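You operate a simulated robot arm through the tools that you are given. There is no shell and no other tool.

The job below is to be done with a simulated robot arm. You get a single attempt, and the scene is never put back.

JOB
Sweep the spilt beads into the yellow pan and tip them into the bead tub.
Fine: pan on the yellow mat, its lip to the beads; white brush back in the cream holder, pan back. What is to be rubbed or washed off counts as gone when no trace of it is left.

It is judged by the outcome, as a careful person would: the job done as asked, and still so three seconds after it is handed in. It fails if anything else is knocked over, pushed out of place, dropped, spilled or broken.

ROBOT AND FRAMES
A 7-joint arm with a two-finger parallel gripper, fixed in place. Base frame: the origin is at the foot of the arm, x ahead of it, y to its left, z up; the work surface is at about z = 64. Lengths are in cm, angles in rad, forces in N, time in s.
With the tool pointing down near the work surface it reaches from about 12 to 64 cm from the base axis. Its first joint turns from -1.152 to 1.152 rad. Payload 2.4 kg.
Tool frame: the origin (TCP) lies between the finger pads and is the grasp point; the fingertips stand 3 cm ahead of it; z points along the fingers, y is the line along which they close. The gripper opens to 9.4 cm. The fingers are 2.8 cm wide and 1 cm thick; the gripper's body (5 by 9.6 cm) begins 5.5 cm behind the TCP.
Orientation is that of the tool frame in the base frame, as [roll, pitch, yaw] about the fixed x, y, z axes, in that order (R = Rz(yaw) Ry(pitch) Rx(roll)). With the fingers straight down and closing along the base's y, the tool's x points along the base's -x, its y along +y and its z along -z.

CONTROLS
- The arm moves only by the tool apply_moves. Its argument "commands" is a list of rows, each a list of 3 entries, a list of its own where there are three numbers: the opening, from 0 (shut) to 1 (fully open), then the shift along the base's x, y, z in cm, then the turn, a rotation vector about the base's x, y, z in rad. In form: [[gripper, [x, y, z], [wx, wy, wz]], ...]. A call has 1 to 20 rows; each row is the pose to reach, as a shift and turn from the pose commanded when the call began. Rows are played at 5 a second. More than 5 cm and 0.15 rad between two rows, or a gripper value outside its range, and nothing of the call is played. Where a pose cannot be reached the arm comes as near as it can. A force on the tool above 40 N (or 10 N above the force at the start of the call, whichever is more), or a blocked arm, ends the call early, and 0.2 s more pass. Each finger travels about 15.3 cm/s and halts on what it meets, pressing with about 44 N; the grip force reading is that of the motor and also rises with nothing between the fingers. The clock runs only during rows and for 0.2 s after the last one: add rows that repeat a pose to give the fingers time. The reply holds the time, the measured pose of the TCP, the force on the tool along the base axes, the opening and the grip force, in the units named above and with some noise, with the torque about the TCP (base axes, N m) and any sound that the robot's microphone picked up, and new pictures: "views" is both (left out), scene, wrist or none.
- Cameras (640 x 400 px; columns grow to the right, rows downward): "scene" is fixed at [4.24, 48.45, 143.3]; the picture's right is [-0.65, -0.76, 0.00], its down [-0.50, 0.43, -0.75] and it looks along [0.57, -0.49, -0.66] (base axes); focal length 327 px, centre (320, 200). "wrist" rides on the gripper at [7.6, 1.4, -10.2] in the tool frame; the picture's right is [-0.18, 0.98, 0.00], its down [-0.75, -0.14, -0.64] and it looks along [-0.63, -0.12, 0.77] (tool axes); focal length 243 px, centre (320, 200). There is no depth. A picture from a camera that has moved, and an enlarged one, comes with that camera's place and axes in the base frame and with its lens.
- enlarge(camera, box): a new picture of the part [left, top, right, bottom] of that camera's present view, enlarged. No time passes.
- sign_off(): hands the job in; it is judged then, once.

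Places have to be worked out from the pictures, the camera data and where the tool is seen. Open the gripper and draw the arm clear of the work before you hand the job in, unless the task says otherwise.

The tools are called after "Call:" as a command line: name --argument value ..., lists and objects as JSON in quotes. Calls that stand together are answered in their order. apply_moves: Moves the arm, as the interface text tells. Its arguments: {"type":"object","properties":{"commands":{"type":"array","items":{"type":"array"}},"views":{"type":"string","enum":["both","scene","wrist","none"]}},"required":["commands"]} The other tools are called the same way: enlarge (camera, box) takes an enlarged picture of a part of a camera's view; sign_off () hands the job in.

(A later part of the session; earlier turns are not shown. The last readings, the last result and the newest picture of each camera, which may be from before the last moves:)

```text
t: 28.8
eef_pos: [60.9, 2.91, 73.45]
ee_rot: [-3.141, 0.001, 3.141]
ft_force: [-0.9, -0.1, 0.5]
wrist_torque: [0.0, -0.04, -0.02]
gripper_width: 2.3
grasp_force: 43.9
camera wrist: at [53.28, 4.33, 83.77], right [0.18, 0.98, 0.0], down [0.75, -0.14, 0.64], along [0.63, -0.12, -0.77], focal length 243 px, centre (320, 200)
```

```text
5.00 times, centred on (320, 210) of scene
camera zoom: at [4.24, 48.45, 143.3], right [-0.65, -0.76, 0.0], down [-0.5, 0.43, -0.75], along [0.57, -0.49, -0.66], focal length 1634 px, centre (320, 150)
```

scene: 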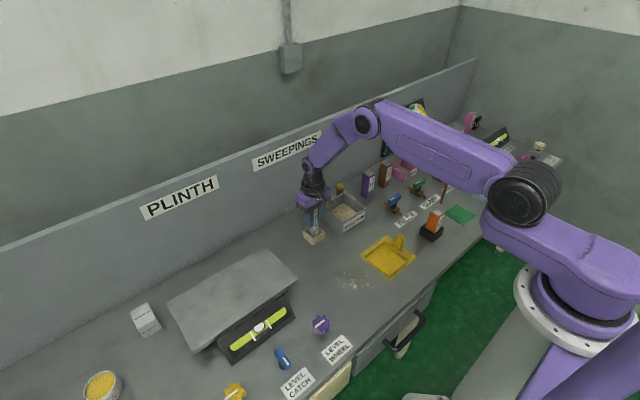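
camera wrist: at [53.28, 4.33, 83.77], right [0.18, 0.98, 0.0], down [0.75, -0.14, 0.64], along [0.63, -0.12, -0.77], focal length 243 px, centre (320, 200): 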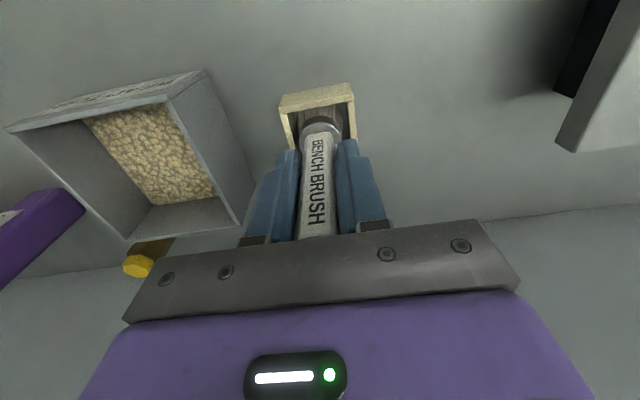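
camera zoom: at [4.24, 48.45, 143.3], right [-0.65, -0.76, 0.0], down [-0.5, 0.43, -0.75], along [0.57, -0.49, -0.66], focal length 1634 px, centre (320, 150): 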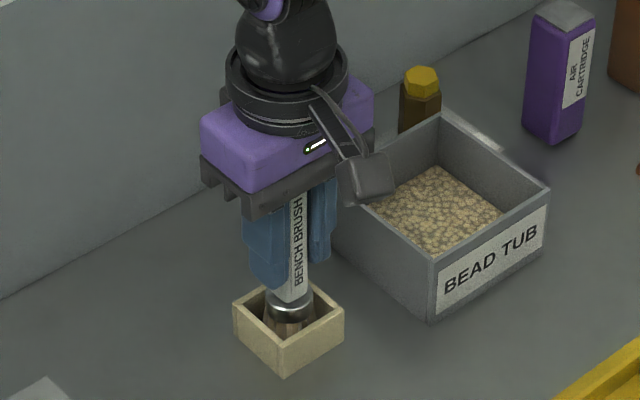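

Gripped at width 2.3, at commanded pose (60.8, 2.94, 73.5). I lift straight up out of the holder.

Call:
apply_moves --commands '[[0, [0, 0, 1], [0, 0, 0]], [0, [0, 0, 2], [0, 0, 0]], [0, [0, 0, 3.5], [0, 0, 0]], [0, [0, 0, 5.5], [0, 0, 0]], [0, [0, 0, 8], [0, 0, 0]], [0, [0, 0, 10.5], [0, 0, 0]], [0, [0, 0, 12], [0, 0, 0]], [0, [0, 0, 12], [0, 0, 0]]]'

Call:
enlarge --camera "scene" --box '[280, 150, 380, 250]'

Call:
enlarge --camera "wrist" --box '[200, 20, 440, 240]'

```text
t: 30.6
eef_pos: [60.82, 3.04, 85.44]
ee_rot: [-3.141, 0.001, 3.14]
ft_force: [-0.2, 0.5, 0.2]
wrist_torque: [0.0, 0.0, 0.01]
gripper_width: 2.33
grasp_force: 44.2
camera wrist: at [53.28, 4.39, 95.68], right [0.18, 0.98, 0.0], down [0.75, -0.14, 0.64], along [0.63, -0.12, -0.77], focal length 243 px, centre (320, 200)
```

scene: 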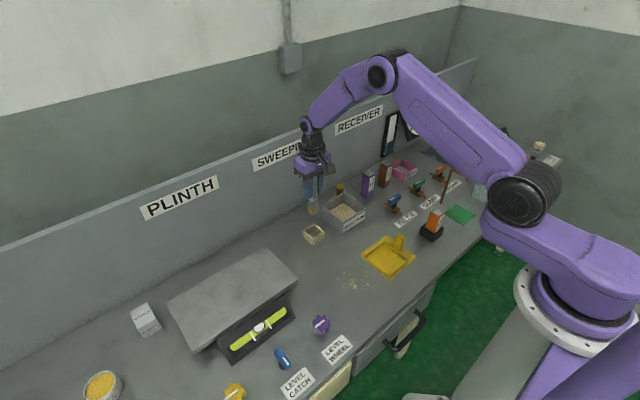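
wrist: 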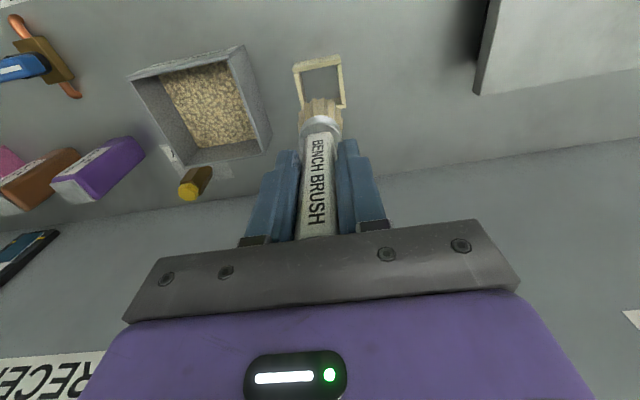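

```text
4.00 times, centred on (330, 200) of scene
camera zoom: at [4.24, 48.45, 143.3], right [-0.65, -0.76, 0.0], down [-0.5, 0.43, -0.75], along [0.57, -0.49, -0.66], focal length 1307 px, centre (280, 200)
```

zoom: 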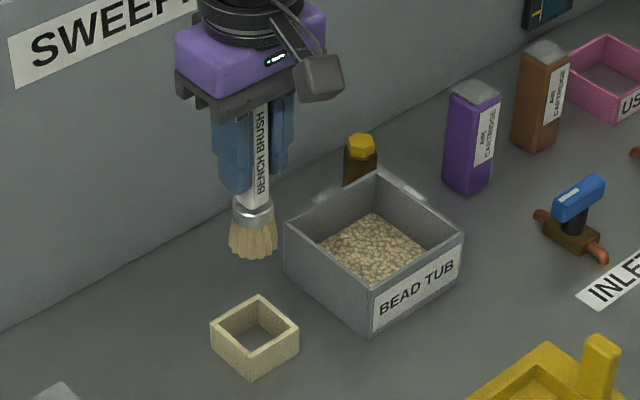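

```text
1.82 times, centred on (320, 130) of wrist
camera zoom: at [53.28, 4.39, 95.68], right [0.18, 0.98, 0.0], down [0.75, -0.14, 0.64], along [0.63, -0.12, -0.77], focal length 441 px, centre (320, 327)
```

zoom: 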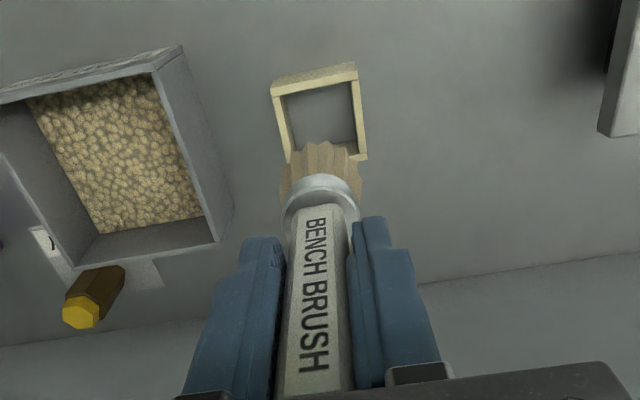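

The brush is clear, with round bristles about 3.7 cm across whose tips sit about 9.5 cm below the tool point. I carry it to behind the far-side beads at about (43.8, 13), stopping at z≈76 to check.

Call:
apply_moves --commands '[[0, [-3, 1, 0], [0, 0, 0]], [0, [-6, 3, 0], [0, 0, 0]], [0, [-9, 5, 0], [0, 0, 0]], [0, [-12, 7, 0], [0, 0, 0]], [0, [-15, 9, -1], [0, 0, 0]], [0, [-17, 10.1, -4], [0, 0, 0]], [0, [-17, 10.1, -7], [0, 0, 0]], [0, [-17, 10.1, -9.5], [0, 0, 0]], [0, [-17, 10.1, -9.5], [0, 0, 0]]]'

Call:
enlarge --camera "scene" --box '[300, 210, 440, 310]'

Call:
enlarge --camera "wrist" --box '[160, 0, 460, 240]'

```text
t: 32.6
eef_pos: [43.81, 13.0, 75.95]
ee_rot: [3.142, -0.001, 3.141]
ft_force: [0.2, 0.8, -1.3]
wrist_torque: [-0.04, -0.01, -0.01]
gripper_width: 2.3
grasp_force: 44.7
camera wrist: at [36.24, 14.42, 86.21], right [0.18, 0.98, 0.0], down [0.75, -0.14, 0.64], along [0.63, -0.12, -0.77], focal length 243 px, centre (320, 200)
```

scene: 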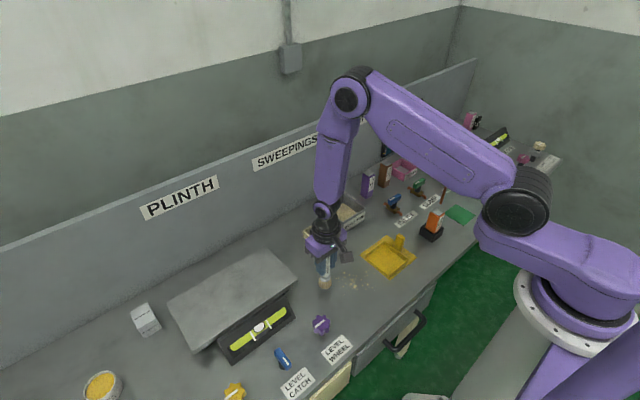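
wrist: 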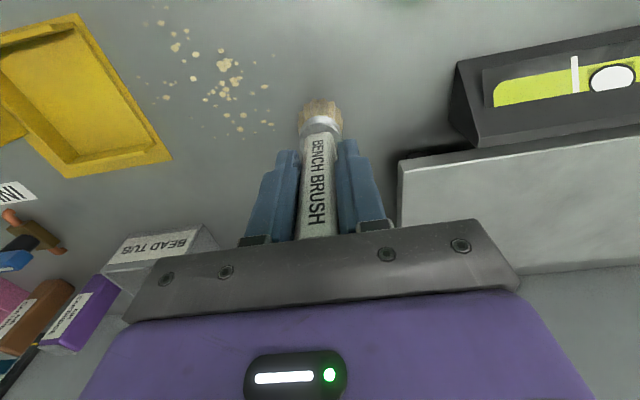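

```text
4.00 times, centred on (370, 260) of scene
camera zoom: at [4.24, 48.45, 143.3], right [-0.65, -0.76, 0.0], down [-0.5, 0.43, -0.75], along [0.57, -0.49, -0.66], focal length 1307 px, centre (120, -40)
```

zoom: 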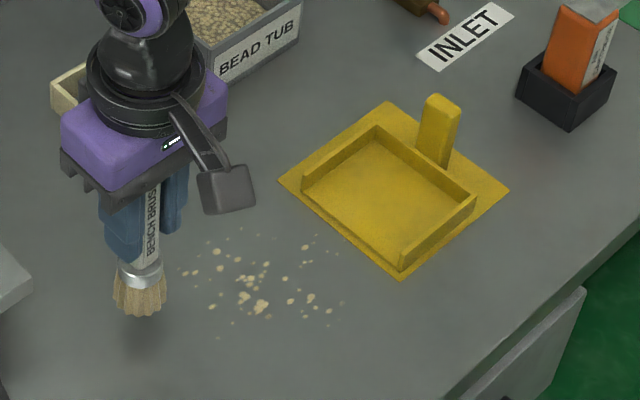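

```text
1.67 times, centred on (310, 120) of wrist
camera zoom: at [36.24, 14.42, 86.21], right [0.18, 0.98, 0.0], down [0.75, -0.14, 0.64], along [0.63, -0.12, -0.77], focal length 404 px, centre (337, 333)
```

zoom: 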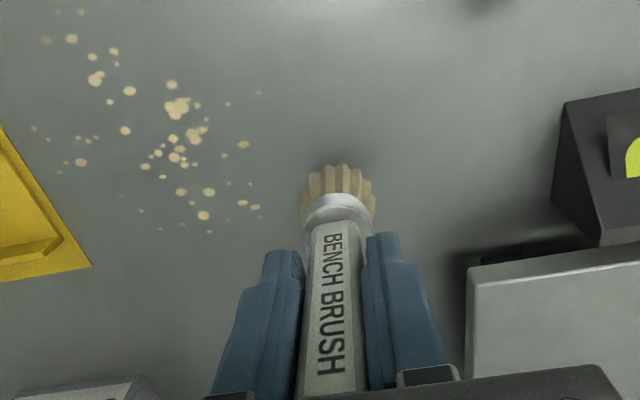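

The beads range over about x 35–45 and y 0–10, and the brush is just behind them. I lower until the bristles touch the table, watching the force.

Call:
apply_moves --commands '[[0, [0.4, 0, -1], [0, 0, 0]], [0, [0.4, 0, -1.8], [0, 0, 0]], [0, [0.4, 0, -2.2], [0, 0, 0]], [0, [0.4, 0, -2.4], [0, 0, 0]], [0, [0.4, 0, -2.4], [0, 0, 0]]]' --views "scene"

Call:
enlarge --camera "scene" --box '[300, 230, 400, 310]'

```text
t: 33.8
eef_pos: [44.21, 13.06, 73.66]
ee_rot: [-3.14, 0.0, 3.141]
ft_force: [0.4, -0.5, 0.7]
wrist_torque: [0.0, 0.01, -0.02]
gripper_width: 2.29
grasp_force: 43.8
```

scene: 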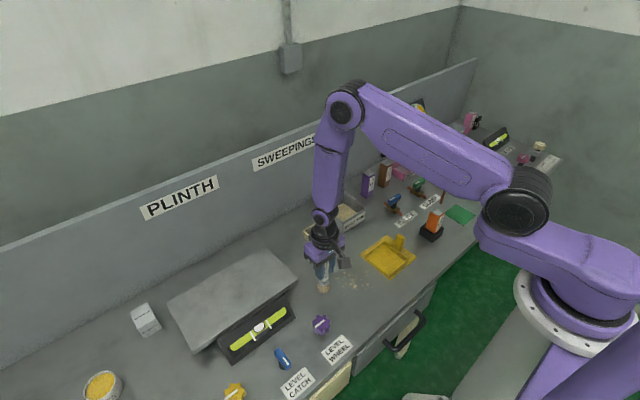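

```text
5.00 times, centred on (350, 270) of scene
camera zoom: at [4.24, 48.45, 143.3], right [-0.65, -0.76, 0.0], down [-0.5, 0.43, -0.75], along [0.57, -0.49, -0.66], focal length 1634 px, centre (170, -150)
```

zoom: 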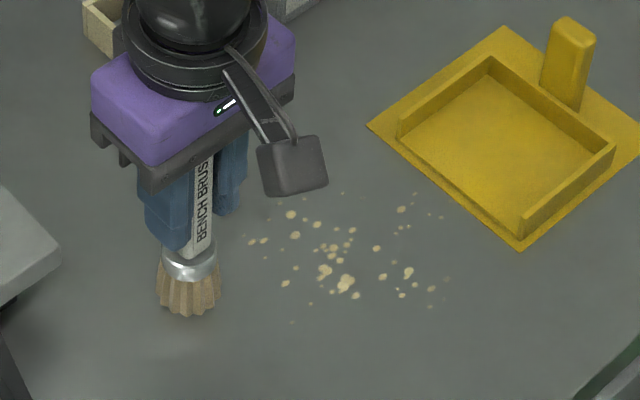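

No contact yet at 73.6; I continue down in small steps.

Call:
apply_moves --commands '[[0, [0, 0, -0.2], [0, 0, 0]], [0, [0, 0, -0.3], [0, 0, 0]], [0, [0, 0, -0.3], [0, 0, 0]]]' --views "none"

Call:
enlarge --camera "scene" --box '[310, 260, 350, 300]'

```text
t: 34.6
eef_pos: [44.23, 13.05, 73.53]
ee_rot: [-3.141, 0.002, 3.141]
ft_force: [-5.6, -0.9, 35.2]
wrist_torque: [-0.14, 0.26, 0.0]
gripper_width: 2.34
grasp_force: 44.1
```

```text
10.00 times, centred on (330, 280) of scene
camera zoom: at [4.18, 48.44, 143.31], right [-0.65, -0.76, 0.0], down [-0.5, 0.43, -0.75], along [0.57, -0.49, -0.66], focal length 3268 px, centre (220, -600)
```

zoom: 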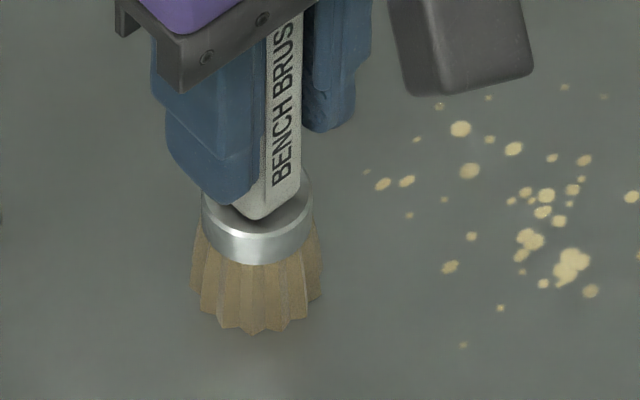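

Firm contact at about 73.5 (35 N when pressed 0.2 cm further). I ease to a light touch and make a first stroke toward the pan along the far edge, angled slightly inward, stopping short of the lip to see how the beads respond.

Call:
apply_moves --commands '[[0, [0, 0, 0.2], [0, 0, 0]], [0, [0, -0.8, 0.2], [0, 0, 0]], [0, [-0.1, -1.8, 0.2], [0, 0, 0]], [0, [-0.2, -2.8, 0.2], [0, 0, 0]], [0, [-0.4, -3.8, 0.2], [0, 0, 0]], [0, [-0.6, -4.8, 0.2], [0, 0, 0]], [0, [-0.8, -5.8, 0.2], [0, 0, 0]], [0, [-1.0, -6.8, 0.2], [0, 0, 0]], [0, [-1.2, -7.8, 0.2], [0, 0, 0]], [0, [-1.4, -8.8, 0.2], [0, 0, 0]], [0, [-1.5, -9.8, 0.2], [0, 0, 0]], [0, [-1.6, -10.8, 0.2], [0, 0, 0]], [0, [-1.7, -11.8, 0.2], [0, 0, 0]], [0, [-1.8, -12.8, 0.2], [0, 0, 0]], [0, [-1.8, -13.8, 0.2], [0, 0, 0]], [0, [-1.8, -13.8, 0.2], [0, 0, 0]]]'

Call:
enlarge --camera "scene" --box '[300, 220, 440, 310]'

Call:
enlarge --camera "wrist" --box '[160, 0, 460, 240]'

```text
t: 38.0
eef_pos: [42.43, -0.73, 73.54]
ee_rot: [-3.14, 0.002, -3.139]
ft_force: [-0.4, -0.1, 0.0]
wrist_torque: [-0.01, 0.0, 0.01]
gripper_width: 2.31
grasp_force: 43.8
camera wrist: at [34.84, 0.65, 83.79], right [0.18, 0.98, 0.0], down [0.75, -0.14, 0.64], along [0.63, -0.12, -0.77], focal length 243 px, centre (320, 200)
```

scene: 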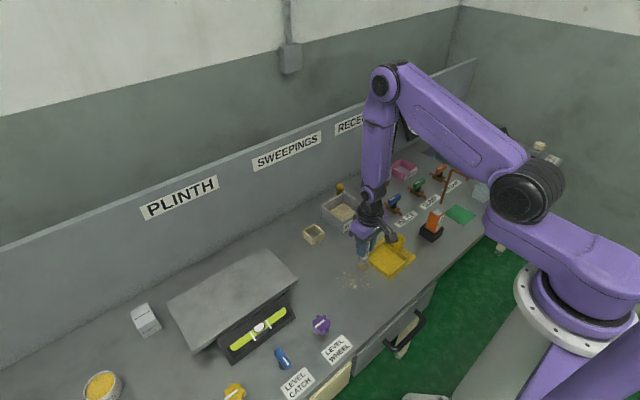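
wrist: 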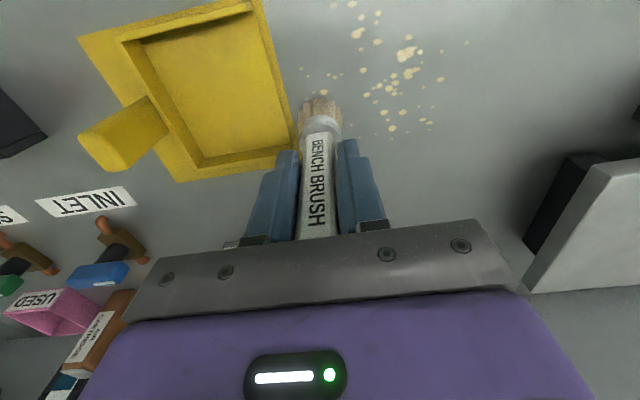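

```text
4.44 times, centred on (370, 265) of scene
camera zoom: at [4.24, 48.45, 143.3], right [-0.65, -0.76, 0.0], down [-0.5, 0.43, -0.75], along [0.57, -0.49, -0.66], focal length 1452 px, centre (98, -89)
```

zoom: 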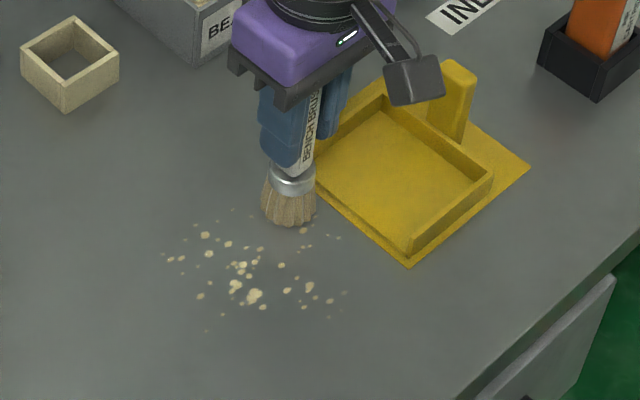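

```text
1.67 times, centred on (310, 120) of wrist
camera zoom: at [34.84, 0.65, 83.79], right [0.18, 0.98, 0.0], down [0.75, -0.14, 0.64], along [0.63, -0.12, -0.77], focal length 404 px, centre (337, 333)
```

zoom: 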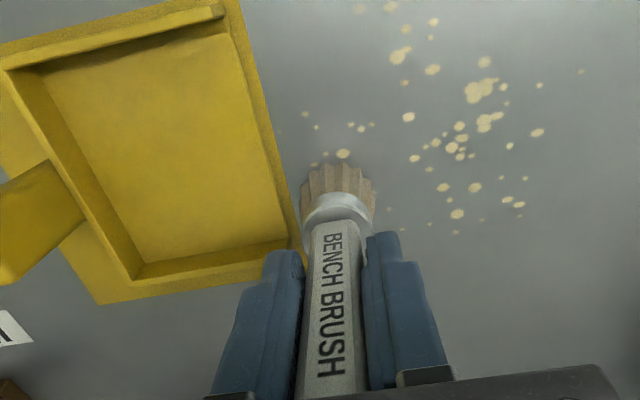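

The beads did not move: at this height the bristles only grazed (0 N), so light downward pressure is needed. I lift, go back behind the beads, press to about 10–15 N and repeat the stroke.

Call:
apply_moves --commands '[[0, [0, 0, 1.5], [0, 0, 0]], [0, [0.6, 4, 2.5], [0, 0, 0]], [0, [1.2, 8.5, 2.5], [0, 0, 0]], [0, [1.8, 12.5, 2.5], [0, 0, 0]], [0, [1.8, 13.5, 1.5], [0, 0, 0]], [0, [1.8, 13.5, 0.3], [0, 0, 0]], [0, [1.8, 13.5, 0], [0, 0, 0]], [0, [1.8, 13.5, -0.1], [0, 0, 0]], [0, [1.8, 13.5, -0.1], [0, 0, 0]]]' --views "none"

```text
t: 40.0
eef_pos: [44.39, 12.85, 73.58]
ee_rot: [3.141, 0.001, -3.14]
ft_force: [-1.6, 2.5, 11.0]
wrist_torque: [0.07, -0.03, 0.02]
gripper_width: 2.3
grasp_force: 43.2
```

Call:
apply_moves --commands '[[0, [0, -0.5, 0], [0, 0, 0]], [0, [0, -1.3, 0], [0, 0, 0]], [0, [-0.1, -2.2, 0], [0, 0, 0]], [0, [-0.2, -3.1, 0], [0, 0, 0]], [0, [-0.4, -4.0, 0], [0, 0, 0]], [0, [-0.6, -4.9, 0], [0, 0, 0]], [0, [-0.8, -5.8, 0], [0, 0, 0]], [0, [-1.0, -6.7, 0], [0, 0, 0]], [0, [-1.0, -6.7, 0], [0, 0, 0]]]'

Call:
enlarge --camera "scene" --box '[300, 220, 440, 310]'

Call:
enlarge --camera "wrist" --box '[160, 0, 460, 240]'

```text
t: 42.0
eef_pos: [43.33, 6.13, 73.42]
ee_rot: [3.141, 0.0, 3.141]
ft_force: [0.2, -0.9, -0.2]
wrist_torque: [0.01, -0.02, 0.01]
gripper_width: 2.28
grasp_force: 44.4
camera wrist: at [35.74, 7.47, 83.73], right [0.18, 0.98, 0.0], down [0.75, -0.14, 0.64], along [0.63, -0.12, -0.77], focal length 243 px, centre (320, 200)
```

scene: 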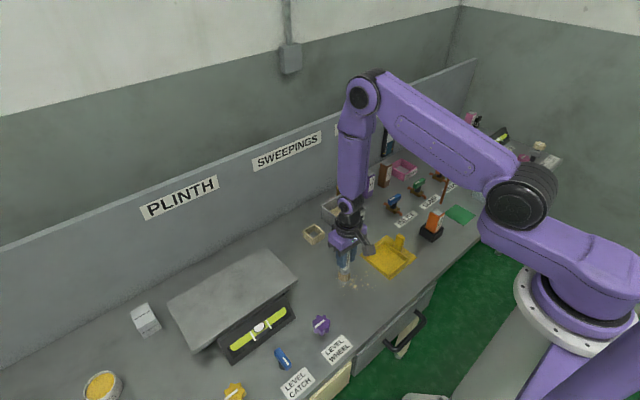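
wrist: 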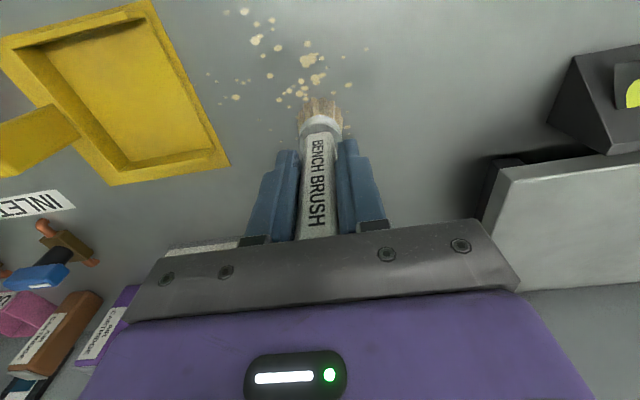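

```text
4.44 times, centred on (370, 265) of scene
camera zoom: at [4.24, 48.45, 143.3], right [-0.65, -0.76, 0.0], down [-0.5, 0.43, -0.75], along [0.57, -0.49, -0.66], focal length 1452 px, centre (98, -89)
```

zoom: 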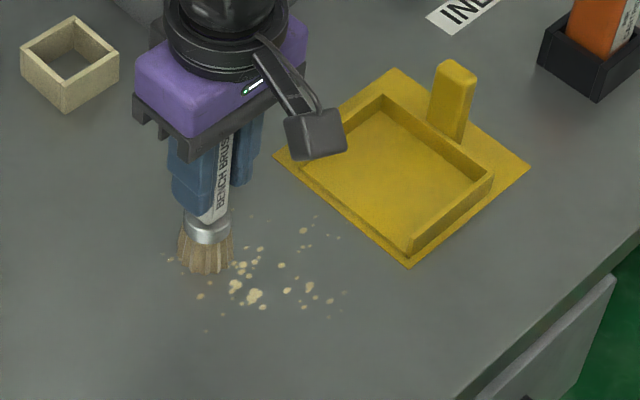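

```text
1.67 times, centred on (310, 120) of wrist
camera zoom: at [35.74, 7.47, 83.73], right [0.18, 0.98, 0.0], down [0.75, -0.14, 0.64], along [0.63, -0.12, -0.77], focal length 404 px, centre (337, 333)
```

zoom: 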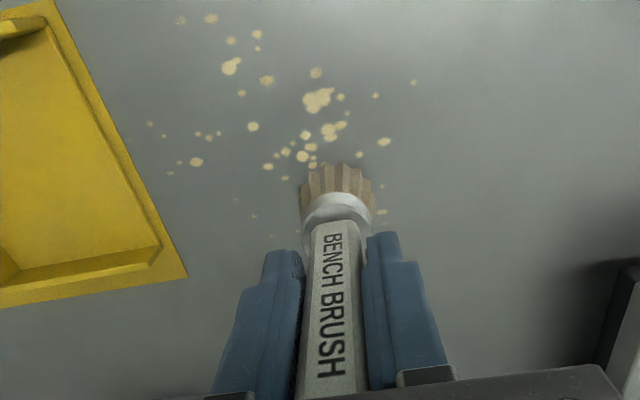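

There's again no contact force at 73.42 here, so the bristles are still just above the surface. I probe down gently in place to find the real contact height.

Call:
apply_moves --commands '[[0, [0, 0, -0.1], [0, 0, 0]], [0, [0, 0, -0.1], [0, 0, 0]]]' --views "none"

Call:
enlarge --camera "scene" --box '[325, 250, 385, 300]'

```text
t: 42.6
eef_pos: [43.38, 6.24, 73.48]
ee_rot: [3.142, 0.0, 3.142]
ft_force: [-3.7, -3.3, 22.2]
wrist_torque: [-0.36, 0.13, -0.02]
gripper_width: 2.32
grasp_force: 44.1
```

```text
8.00 times, centred on (355, 275) of scene
camera zoom: at [4.2, 48.44, 143.3], right [-0.65, -0.76, 0.0], down [-0.5, 0.43, -0.75], along [0.57, -0.49, -0.66], focal length 2614 px, centre (40, -400)
```

zoom: 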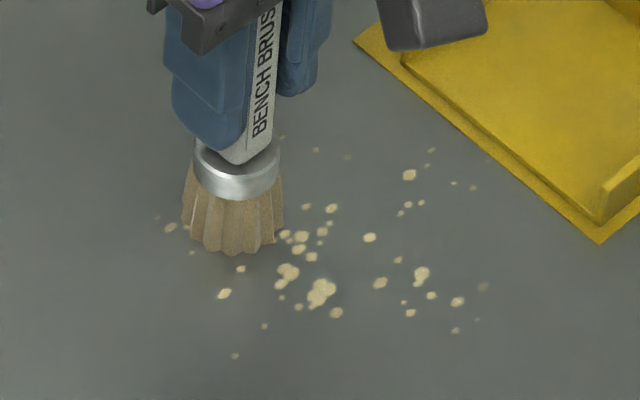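

Contact here reads 22 N at commanded 73.3. I make a short stroke at this pressure and see whether the beads move.

Call:
apply_moves --commands '[[0, [0, -0.5, 0], [0, 0, 0]], [0, [-0.1, -1.2, 0], [0, 0, 0]], [0, [-0.2, -2.0, 0], [0, 0, 0]], [0, [-0.3, -2.8, 0], [0, 0, 0]], [0, [-0.4, -3.6, 0], [0, 0, 0]]]' --views "none"

Call:
enlarge --camera "scene" --box '[325, 250, 385, 300]'

Call:
enlarge --camera "wrist" --box '[160, 0, 460, 240]'

```text
t: 43.5
eef_pos: [43.4, 4.05, 73.46]
ee_rot: [3.14, 0.008, -3.138]
ft_force: [-1.5, 1.7, 7.7]
wrist_torque: [0.06, 0.04, 0.0]
gripper_width: 2.3
grasp_force: 43.8
stopped in row 4: the force on the tool passed its limit at 40 N (the readings are from after the stop); the commanded pose is now the measured one
```

```text
8.00 times, centred on (355, 275) of scene
camera zoom: at [4.22, 48.45, 143.3], right [-0.65, -0.76, 0.0], down [-0.5, 0.43, -0.75], along [0.57, -0.49, -0.66], focal length 2614 px, centre (40, -400)
```

zoom: 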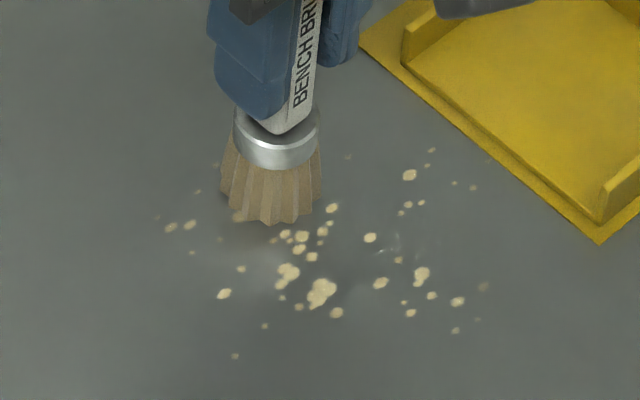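

```text
1.67 times, centred on (310, 120) of wrist
camera zoom: at [35.67, 5.46, 83.62], right [0.18, 0.98, 0.0], down [0.75, -0.14, 0.65], along [0.64, -0.12, -0.76], focal length 404 px, centre (337, 333)
```

zoom: 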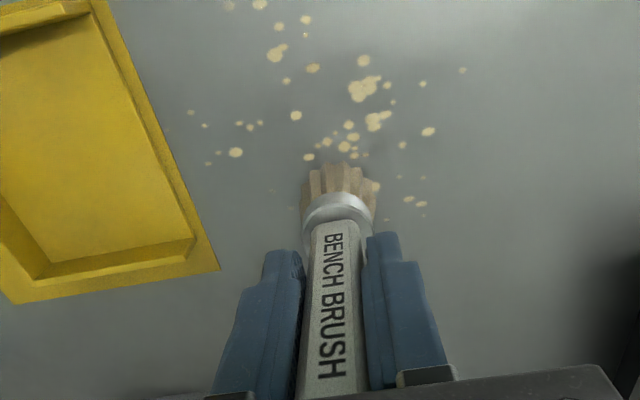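

The stroke tripped the force limit, with contact about 73.4 and very stiff. I lift and step aside to see plainly whether any beads under the pressed part moved.

Call:
apply_moves --commands '[[0, [0, 0, 1], [0, 0, 0]], [0, [2, 2, 2], [0, 0, 0]], [0, [6, 4, 3], [0, 0, 0]], [0, [9, 5, 3], [0, 0, 0]], [0, [9, 5, 3], [0, 0, 0]]]' --views "scene"

Call:
enlarge --camera "scene" --box '[325, 250, 385, 300]'

```text
t: 44.7
eef_pos: [52.47, 9.13, 76.45]
ee_rot: [3.141, 0.008, -3.14]
ft_force: [0.7, 0.6, -0.4]
wrist_torque: [-0.04, 0.01, 0.01]
gripper_width: 2.3
grasp_force: 44.1
```

scene: 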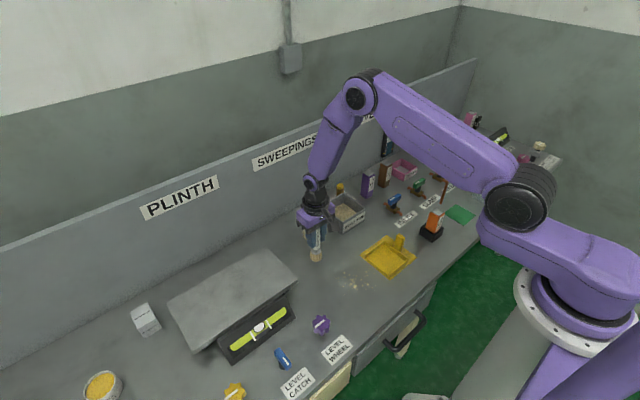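

```text
8.00 times, centred on (355, 275) of scene
camera zoom: at [4.24, 48.45, 143.3], right [-0.65, -0.76, 0.0], down [-0.5, 0.43, -0.75], along [0.57, -0.49, -0.66], focal length 2614 px, centre (40, -400)
```

zoom: 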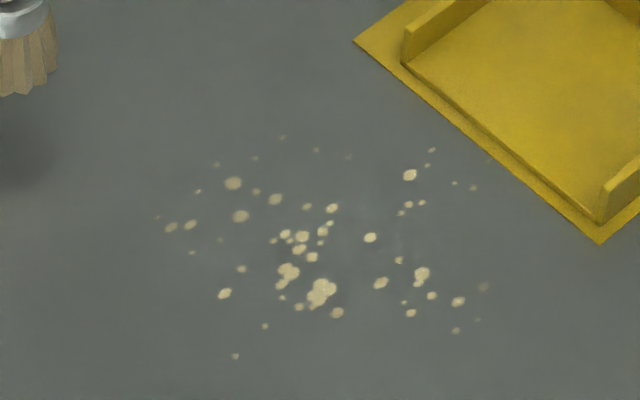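

The beads along the pressed stretch have dimmed but not shifted, so each pressed pass carries some away. I'll make full-length strokes from behind the beads to the pan's lip under light pressure (cmd z≈73.36), beginning along the far edge.

Call:
apply_moves --commands '[[0, [-4, 1.8, 0], [0, 0, 0]], [0, [-8.4, 3.6, -1], [0, 0, 0]], [0, [-8.4, 3.6, -2.6], [0, 0, 0]], [0, [-8.4, 3.6, -3.1], [0, 0, 0]], [0, [-8.4, 2.7, -3.1], [0, 0, 0]], [0, [-8.4, 1.7, -3.1], [0, 0, 0]], [0, [-8.4, 0.7, -3.1], [0, 0, 0]], [0, [-8.5, -0.3, -3.1], [0, 0, 0]], [0, [-8.6, -1.3, -3.1], [0, 0, 0]], [0, [-8.7, -2.3, -3.1], [0, 0, 0]], [0, [-8.8, -3.3, -3.1], [0, 0, 0]], [0, [-9.0, -4.3, -3.1], [0, 0, 0]], [0, [-9.2, -5.3, -3.1], [0, 0, 0]], [0, [-9.4, -6.3, -3.1], [0, 0, 0]], [0, [-9.6, -7.3, -3.1], [0, 0, 0]], [0, [-9.8, -8.3, -3.1], [0, 0, 0]], [0, [-9.9, -9.3, -3.1], [0, 0, 0]], [0, [-10, -10.3, -3.1], [0, 0, 0]], [0, [-10, -10.3, -3.1], [0, 0, 0]]]' --views "scene"

Call:
enlarge --camera "scene" --box '[325, 250, 385, 300]'

```text
t: 46.9
eef_pos: [43.72, 7.22, 73.47]
ee_rot: [3.14, 0.012, -3.137]
ft_force: [-0.7, 1.0, 6.5]
wrist_torque: [-0.03, 0.05, 0.01]
gripper_width: 2.3
grasp_force: 44.2
stopped in row 10: the force on the tool passed its limit at 40 N (the readings are from after the stop); the commanded pose is now the measured one
```

scene: 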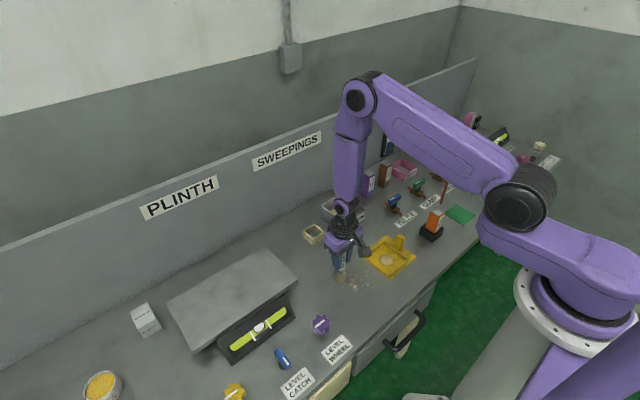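

```text
8.00 times, centred on (355, 275) of scene
camera zoom: at [4.23, 48.45, 143.3], right [-0.65, -0.76, 0.0], down [-0.5, 0.43, -0.75], along [0.57, -0.49, -0.66], focal length 2614 px, centre (40, -400)
```

zoom: 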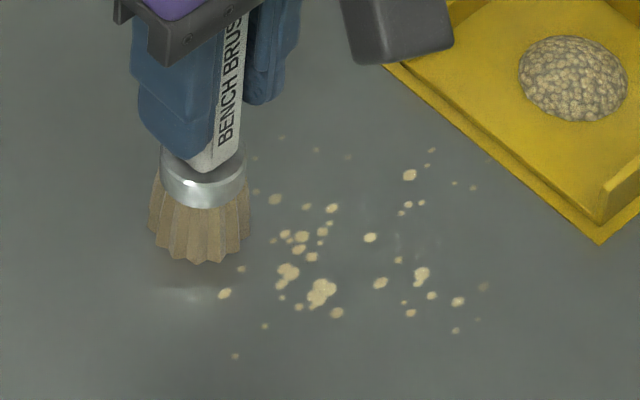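

A heap of beads has appeared in the pan, so the strokes are working. I carry on this stroke with slightly less pressure and a small tilt correction, to avoid tripping the force limit.

Call:
apply_moves --commands '[[0, [0, 0, 0.0], [0, 0.012, 0]], [0, [0, -0.6, -0.05], [0, 0.012, 0]], [0, [0, -1.2, -0.05], [0, 0.012, 0]], [0, [0, -1.8, -0.05], [0, 0.012, 0]], [0, [0, -2.4, -0.05], [0, 0.012, 0]], [0, [-0.1, -3.0, -0.05], [0, 0.012, 0]], [0, [-0.2, -3.6, -0.05], [0, 0.012, 0]], [0, [-0.3, -4.2, -0.05], [0, 0.012, 0]], [0, [-0.4, -4.8, -0.05], [0, 0.012, 0]], [0, [-0.5, -5.4, -0.05], [0, 0.012, 0]], [0, [-0.6, -6.0, -0.05], [0, 0.012, 0]], [0, [-0.7, -6.6, -0.05], [0, 0.012, 0]], [0, [-0.8, -7.2, -0.05], [0, 0.012, 0]], [0, [-0.9, -7.8, -0.05], [0, 0.012, 0]], [0, [-1.0, -8.4, -0.05], [0, 0.012, 0]]]' --views "scene"

Call:
enlarge --camera "scene" --box '[325, 250, 385, 300]'

```text
t: 50.0
eef_pos: [42.69, -1.2, 73.37]
ee_rot: [3.14, -0.001, -3.137]
ft_force: [1.0, 6.2, 19.5]
wrist_torque: [0.43, -0.49, 0.08]
gripper_width: 2.32
grasp_force: 44.3
```

scene: 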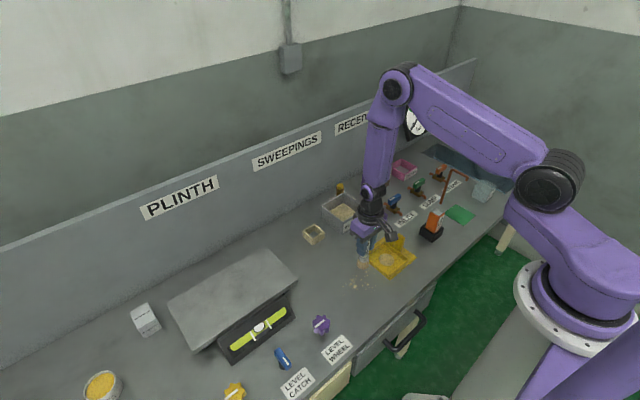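

```text
8.00 times, centred on (355, 275) of scene
camera zoom: at [4.21, 48.46, 143.29], right [-0.65, -0.76, 0.0], down [-0.5, 0.43, -0.75], along [0.57, -0.49, -0.66], focal length 2614 px, centre (40, -400)
```

zoom: 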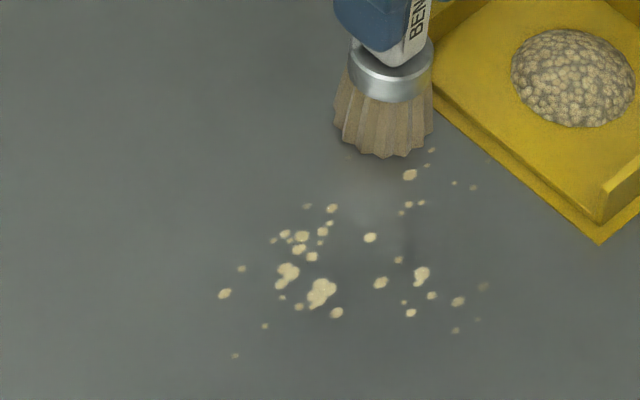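

The far strip is swept clean and the heap in the pan has grown. I repeat with the next strip at x≈41.2.

Call:
apply_moves --commands '[[0, [0, 0.2, 1.5], [0, 0, 0]], [0, [-0.5, 4.5, 2], [0, 0, 0]], [0, [-1, 9, 2], [0, 0, 0]], [0, [-1.5, 13.2, 1.5], [0, 0, 0]], [0, [-1.5, 13.2, 0.2], [0, 0, 0]], [0, [-1.5, 12.8, 0], [0, 0, 0]], [0, [-1.5, 11.9, 0], [0, 0, 0]], [0, [-1.5, 11.0, 0], [0, 0, 0]], [0, [-1.5, 10.1, 0], [0, 0, 0]], [0, [-1.5, 9.2, 0], [0, 0, 0]], [0, [-1.5, 8.3, 0], [0, 0, 0]], [0, [-1.5, 7.4, 0], [0, 0, 0]], [0, [-1.5, 6.5, 0], [0, 0, 0]], [0, [-1.5, 5.6, 0], [0, 0, 0]], [0, [-1.5, 4.7, 0], [0, 0, 0]], [0, [-1.5, 3.8, 0], [0, 0, 0]], [0, [-1.5, 2.9, 0], [0, 0, 0]], [0, [-1.5, 2.0, 0], [0, 0, 0]], [0, [-1.5, 1.1, 0], [0, 0, 0]], [0, [-1.5, 0.5, 0], [0, 0, 0]]]' --views "scene"

Call:
enlarge --camera "scene" --box '[325, 250, 385, 300]'

```text
t: 54.2
eef_pos: [41.34, -0.61, 73.33]
ee_rot: [-3.141, 0.0, -3.135]
ft_force: [-0.2, 5.2, 21.0]
wrist_torque: [0.44, -0.25, 0.09]
gripper_width: 2.31
grasp_force: 43.6
```

scene: 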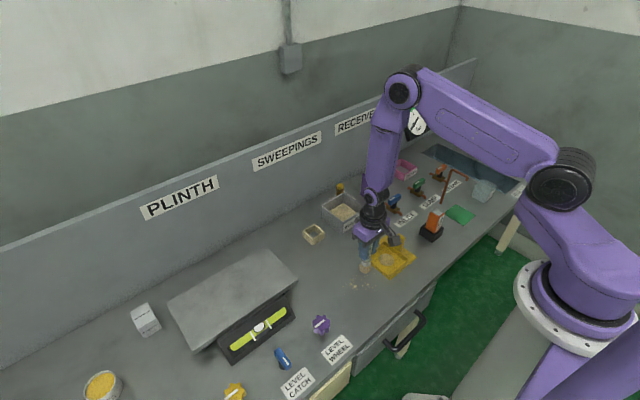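

```text
8.00 times, centred on (355, 275) of scene
camera zoom: at [4.21, 48.46, 143.29], right [-0.65, -0.76, 0.0], down [-0.5, 0.43, -0.75], along [0.57, -0.49, -0.66], focal length 2614 px, centre (40, -400)
```

zoom: 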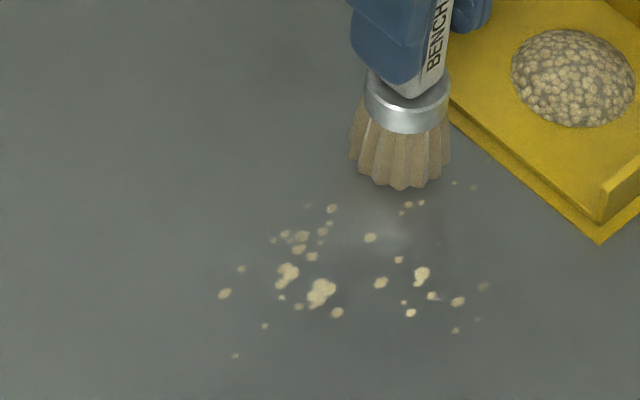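

The beads in this strip dimmed, and the contact stayed stable at about 20 N. I continue with another stroke at x≈40.3.

Call:
apply_moves --commands '[[0, [0, 0.2, 1.5], [0, 0, 0]], [0, [-0.3, 4.5, 2], [0, 0, 0]], [0, [-0.6, 9, 2], [0, 0, 0]], [0, [-0.9, 12.7, 1.5], [0, 0, 0]], [0, [-0.9, 12.7, 0.2], [0, 0, 0]], [0, [-0.9, 12.3, -0.02], [0, 0, 0]], [0, [-0.9, 11.4, -0.02], [0, 0, 0]], [0, [-0.9, 10.5, -0.02], [0, 0, 0]], [0, [-0.9, 9.6, -0.02], [0, 0, 0]], [0, [-0.9, 8.7, -0.02], [0, 0, 0]], [0, [-0.9, 7.8, -0.02], [0, 0, 0]], [0, [-0.9, 6.9, -0.02], [0, 0, 0]], [0, [-0.9, 6.0, -0.02], [0, 0, 0]], [0, [-0.9, 5.1, -0.02], [0, 0, 0]], [0, [-0.9, 4.2, -0.02], [0, 0, 0]], [0, [-0.9, 3.3, -0.02], [0, 0, 0]], [0, [-0.9, 2.4, -0.02], [0, 0, 0]], [0, [-0.9, 1.5, 0], [0, 0, 0]], [0, [-0.9, 0.6, 0], [0, 0, 0]], [0, [-0.9, 0, 0], [0, 0, 0]]]' --views "scene"

Call:
enlarge --camera "scene" --box '[325, 250, 385, 300]'

```text
t: 58.5
eef_pos: [40.3, -0.9, 73.31]
ee_rot: [3.14, -0.002, -3.14]
ft_force: [-0.1, 1.1, 2.4]
wrist_torque: [0.03, -0.02, 0.02]
gripper_width: 2.32
grasp_force: 44.3
```

scene: 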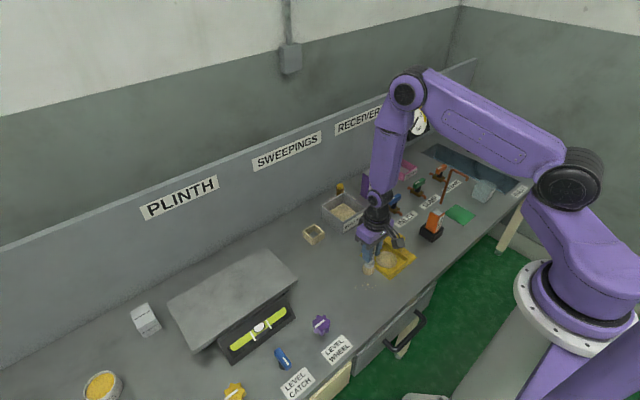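

```text
8.00 times, centred on (355, 275) of scene
camera zoom: at [4.23, 48.45, 143.3], right [-0.65, -0.76, 0.0], down [-0.5, 0.43, -0.75], along [0.57, -0.49, -0.66], focal length 2614 px, centre (40, -400)
```

zoom: 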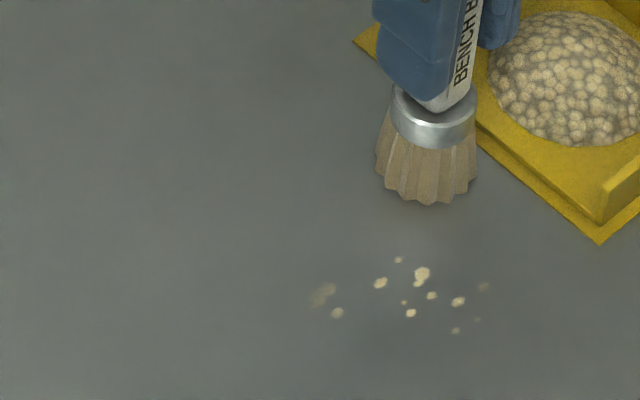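

Most of the spill is now in the pan. The remaining beads lie at about x 35–38.5, y 1–7, so the next stroke runs at x≈37.6.

Call:
apply_moves --commands '[[0, [0, 0.2, 1.5], [0, 0, 0]], [0, [-1, 4.5, 2], [0, 0, 0]], [0, [-2, 8.5, 2], [0, 0, 0]], [0, [-2.7, 11.5, 1.5], [0, 0, 0]], [0, [-2.7, 11.5, 0.2], [0, 0, 0]], [0, [-2.7, 11.1, -0.04], [0, 0, 0]], [0, [-2.7, 10.3, -0.04], [0, 0, 0]], [0, [-2.7, 9.5, -0.04], [0, 0, 0]], [0, [-2.7, 8.7, -0.04], [0, 0, 0]], [0, [-2.7, 7.9, -0.04], [0, 0, 0]], [0, [-2.7, 7.1, -0.04], [0, 0, 0]], [0, [-2.7, 6.3, -0.04], [0, 0, 0]], [0, [-2.7, 5.5, -0.04], [0, 0, 0]], [0, [-2.7, 4.7, -0.04], [0, 0, 0]], [0, [-2.7, 3.9, -0.04], [0, 0, 0]], [0, [-2.7, 3.1, -0.04], [0, 0, 0]], [0, [-2.7, 2.3, -0.04], [0, 0, 0]], [0, [-2.7, 1.5, -0.04], [0, 0, 0]], [0, [-2.7, 0.7, -0.04], [0, 0, 0]], [0, [-2.7, 0, -0.04], [0, 0, 0]]]' --views "scene"

Call:
enlarge --camera "scene" --box '[325, 250, 385, 300]'

```text
t: 62.6
eef_pos: [37.9, -0.54, 73.31]
ee_rot: [3.14, 0.001, -3.137]
ft_force: [-1.0, 3.9, 14.3]
wrist_torque: [0.31, -0.18, 0.05]
gripper_width: 2.31
grasp_force: 44.0
```

scene: 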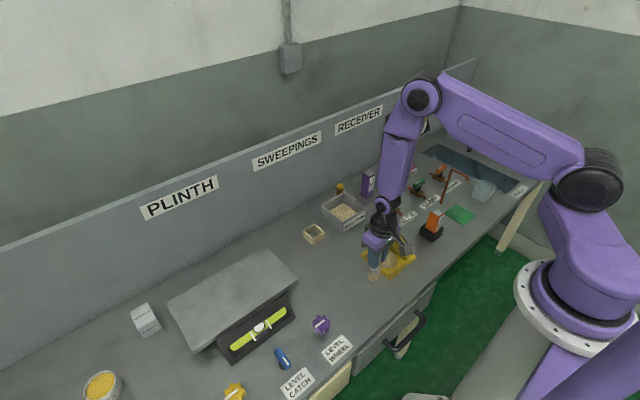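

```text
8.00 times, centred on (355, 275) of scene
camera zoom: at [4.22, 48.46, 143.3], right [-0.65, -0.76, 0.0], down [-0.5, 0.43, -0.75], along [0.57, -0.49, -0.66], focal length 2614 px, centre (40, -400)
```

zoom: 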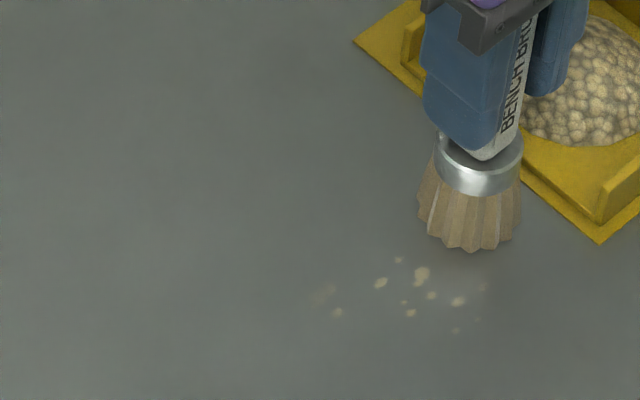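

These beads have dimmed, so I repeat the stroke at x≈37.

Call:
apply_moves --commands '[[0, [0, 0.2, 1.5], [0, 0, 0]], [0, [-0.2, 4.5, 2], [0, 0, 0]], [0, [-0.4, 8.5, 2], [0, 0, 0]], [0, [-0.5, 11.5, 1.5], [0, 0, 0]], [0, [-0.5, 11.5, 0.2], [0, 0, 0]], [0, [-0.5, 11.1, -0.02], [0, 0, 0]], [0, [-0.5, 10.3, -0.02], [0, 0, 0]], [0, [-0.5, 9.5, -0.02], [0, 0, 0]], [0, [-0.5, 8.7, -0.02], [0, 0, 0]], [0, [-0.5, 7.9, -0.02], [0, 0, 0]], [0, [-0.5, 7.1, -0.02], [0, 0, 0]], [0, [-0.5, 6.3, -0.02], [0, 0, 0]], [0, [-0.5, 5.5, -0.02], [0, 0, 0]], [0, [-0.5, 4.7, -0.02], [0, 0, 0]], [0, [-0.5, 3.9, -0.02], [0, 0, 0]], [0, [-0.5, 3.1, -0.02], [0, 0, 0]], [0, [-0.5, 2.3, -0.02], [0, 0, 0]], [0, [-0.5, 1.5, -0.02], [0, 0, 0]], [0, [-0.5, 0.7, -0.02], [0, 0, 0]], [0, [-0.5, 0, -0.02], [0, 0, 0]]]' --views "scene"

Call:
enlarge --camera "scene" --box '[325, 250, 385, 300]'

```text
t: 66.8
eef_pos: [37.12, -0.77, 73.26]
ee_rot: [3.141, 0.001, -3.135]
ft_force: [0.4, 9.1, 27.4]
wrist_torque: [0.68, -0.38, 0.11]
gripper_width: 2.3
grasp_force: 44.3
```

scene: 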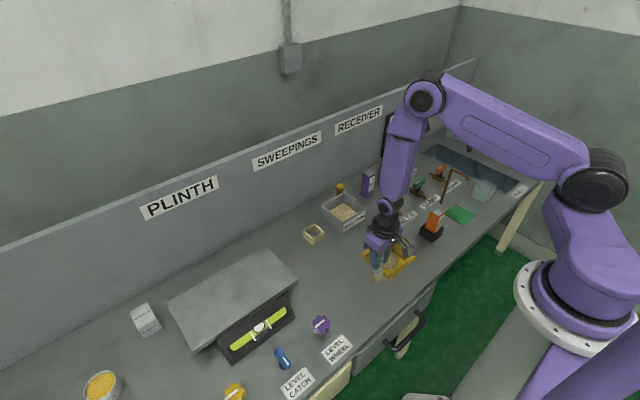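

```text
8.00 times, centred on (355, 275) of scene
camera zoom: at [4.2, 48.47, 143.29], right [-0.65, -0.76, 0.0], down [-0.5, 0.43, -0.75], along [0.57, -0.49, -0.66], focal length 2614 px, centre (40, -400)
```

zoom: 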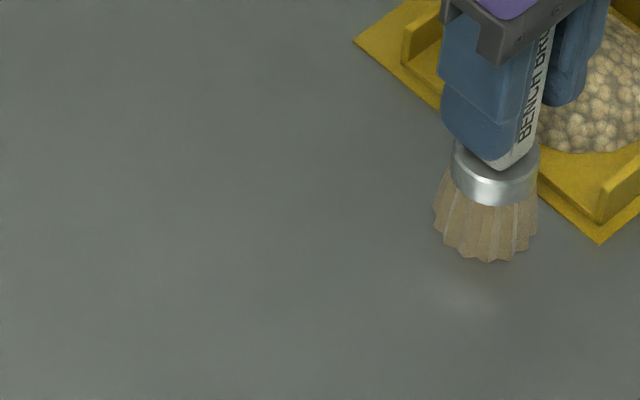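

The surface looks clean. For certainty I sweep one more strip at x≈35.3 (near edge), then lift to inspect.

Call:
apply_moves --commands '[[0, [0, 0.2, 1.5], [0, 0, 0]], [0, [-0.6, 4.5, 2], [0, 0, 0]], [0, [-1.2, 7.5, 2], [0, 0, 0]], [0, [-1.8, 8.5, 1.2], [0, 0, 0]], [0, [-1.8, 8.5, 0.2], [0, 0, 0]], [0, [-1.8, 8.1, 0], [0, 0, 0]], [0, [-1.8, 7.3, 0], [0, 0, 0]], [0, [-1.8, 6.5, 0], [0, 0, 0]], [0, [-1.8, 5.7, 0], [0, 0, 0]], [0, [-1.8, 4.9, 0], [0, 0, 0]], [0, [-1.8, 4.1, 0], [0, 0, 0]], [0, [-1.8, 3.3, 0], [0, 0, 0]], [0, [-1.8, 2.5, 0], [0, 0, 0]], [0, [-1.8, 1.7, 0], [0, 0, 0]], [0, [-1.8, 0.9, 0], [0, 0, 0]], [0, [-1.8, 0, 0], [0, 0, 0]], [0, [-1.8, 1.5, 1], [0, 0, 0]], [0, [-1.8, 5, 4], [0, 0, 0]], [0, [0, 9, 6], [0, 0, 0]], [0, [2, 13, 8], [0, 0, 0]]]'

Call:
enlarge --camera "scene" --box '[325, 240, 405, 300]'

Call:
enlarge --camera "wrist" --box '[40, 0, 340, 200]'

```text
t: 71.0
eef_pos: [38.5, 14.1, 81.41]
ee_rot: [3.139, -0.002, -3.065]
ft_force: [-0.2, 5.7, 0.3]
wrist_torque: [-0.38, -0.05, -0.03]
gripper_width: 2.3
grasp_force: 44.1
camera wrist: at [30.77, 14.86, 91.67], right [0.11, 0.99, 0.0], down [0.76, -0.08, 0.64], along [0.64, -0.07, -0.77], focal length 243 px, centre (320, 200)
```

scene: 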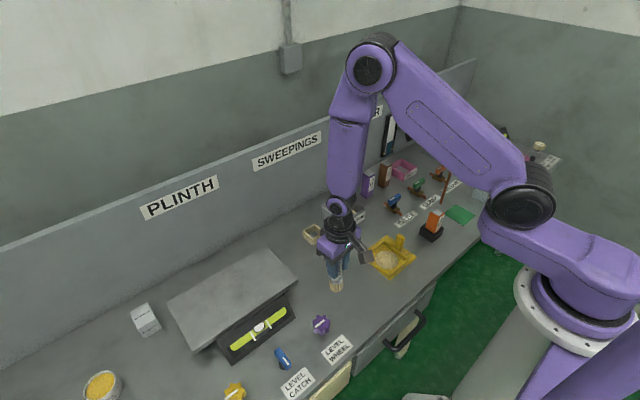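
wrist: 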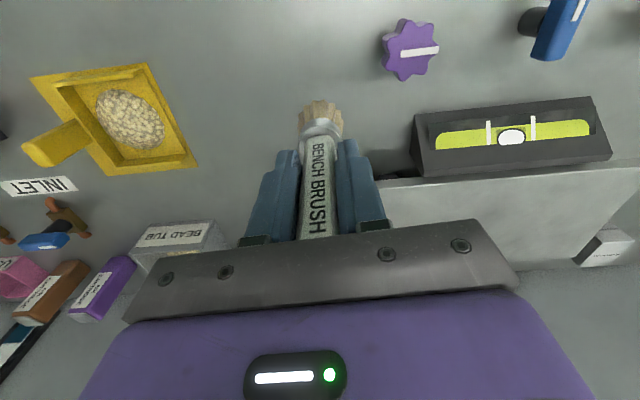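

```text
6.67 times, centred on (365, 270) of scene
camera zoom: at [4.23, 48.55, 143.25], right [-0.65, -0.76, 0.0], down [-0.5, 0.43, -0.75], along [0.57, -0.49, -0.66], focal length 2178 px, centre (20, -267)
```

zoom: 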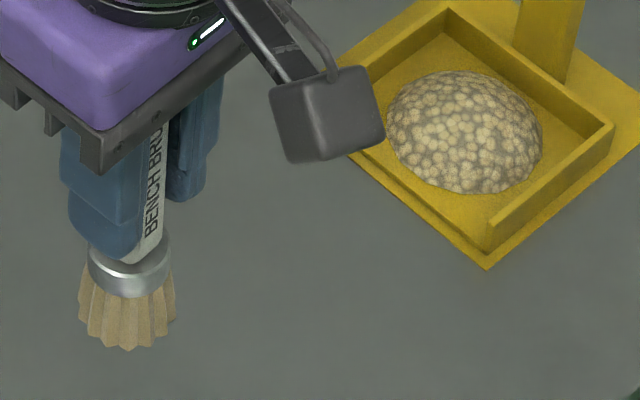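

```text
2.00 times, centred on (190, 100) of wrist
camera zoom: at [30.77, 14.86, 91.67], right [0.11, 0.99, 0.0], down [0.76, -0.08, 0.64], along [0.64, -0.07, -0.77], focal length 485 px, centre (580, 400)
```

zoom: 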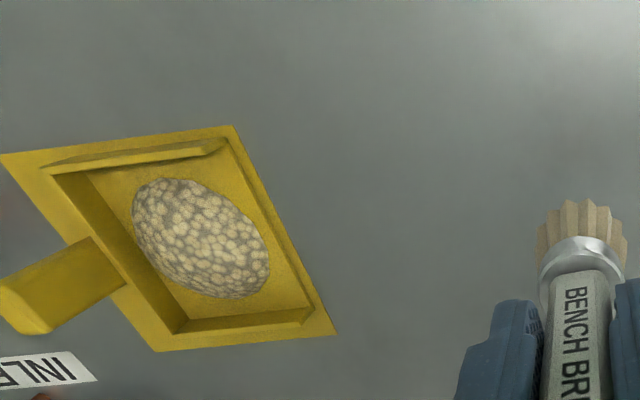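

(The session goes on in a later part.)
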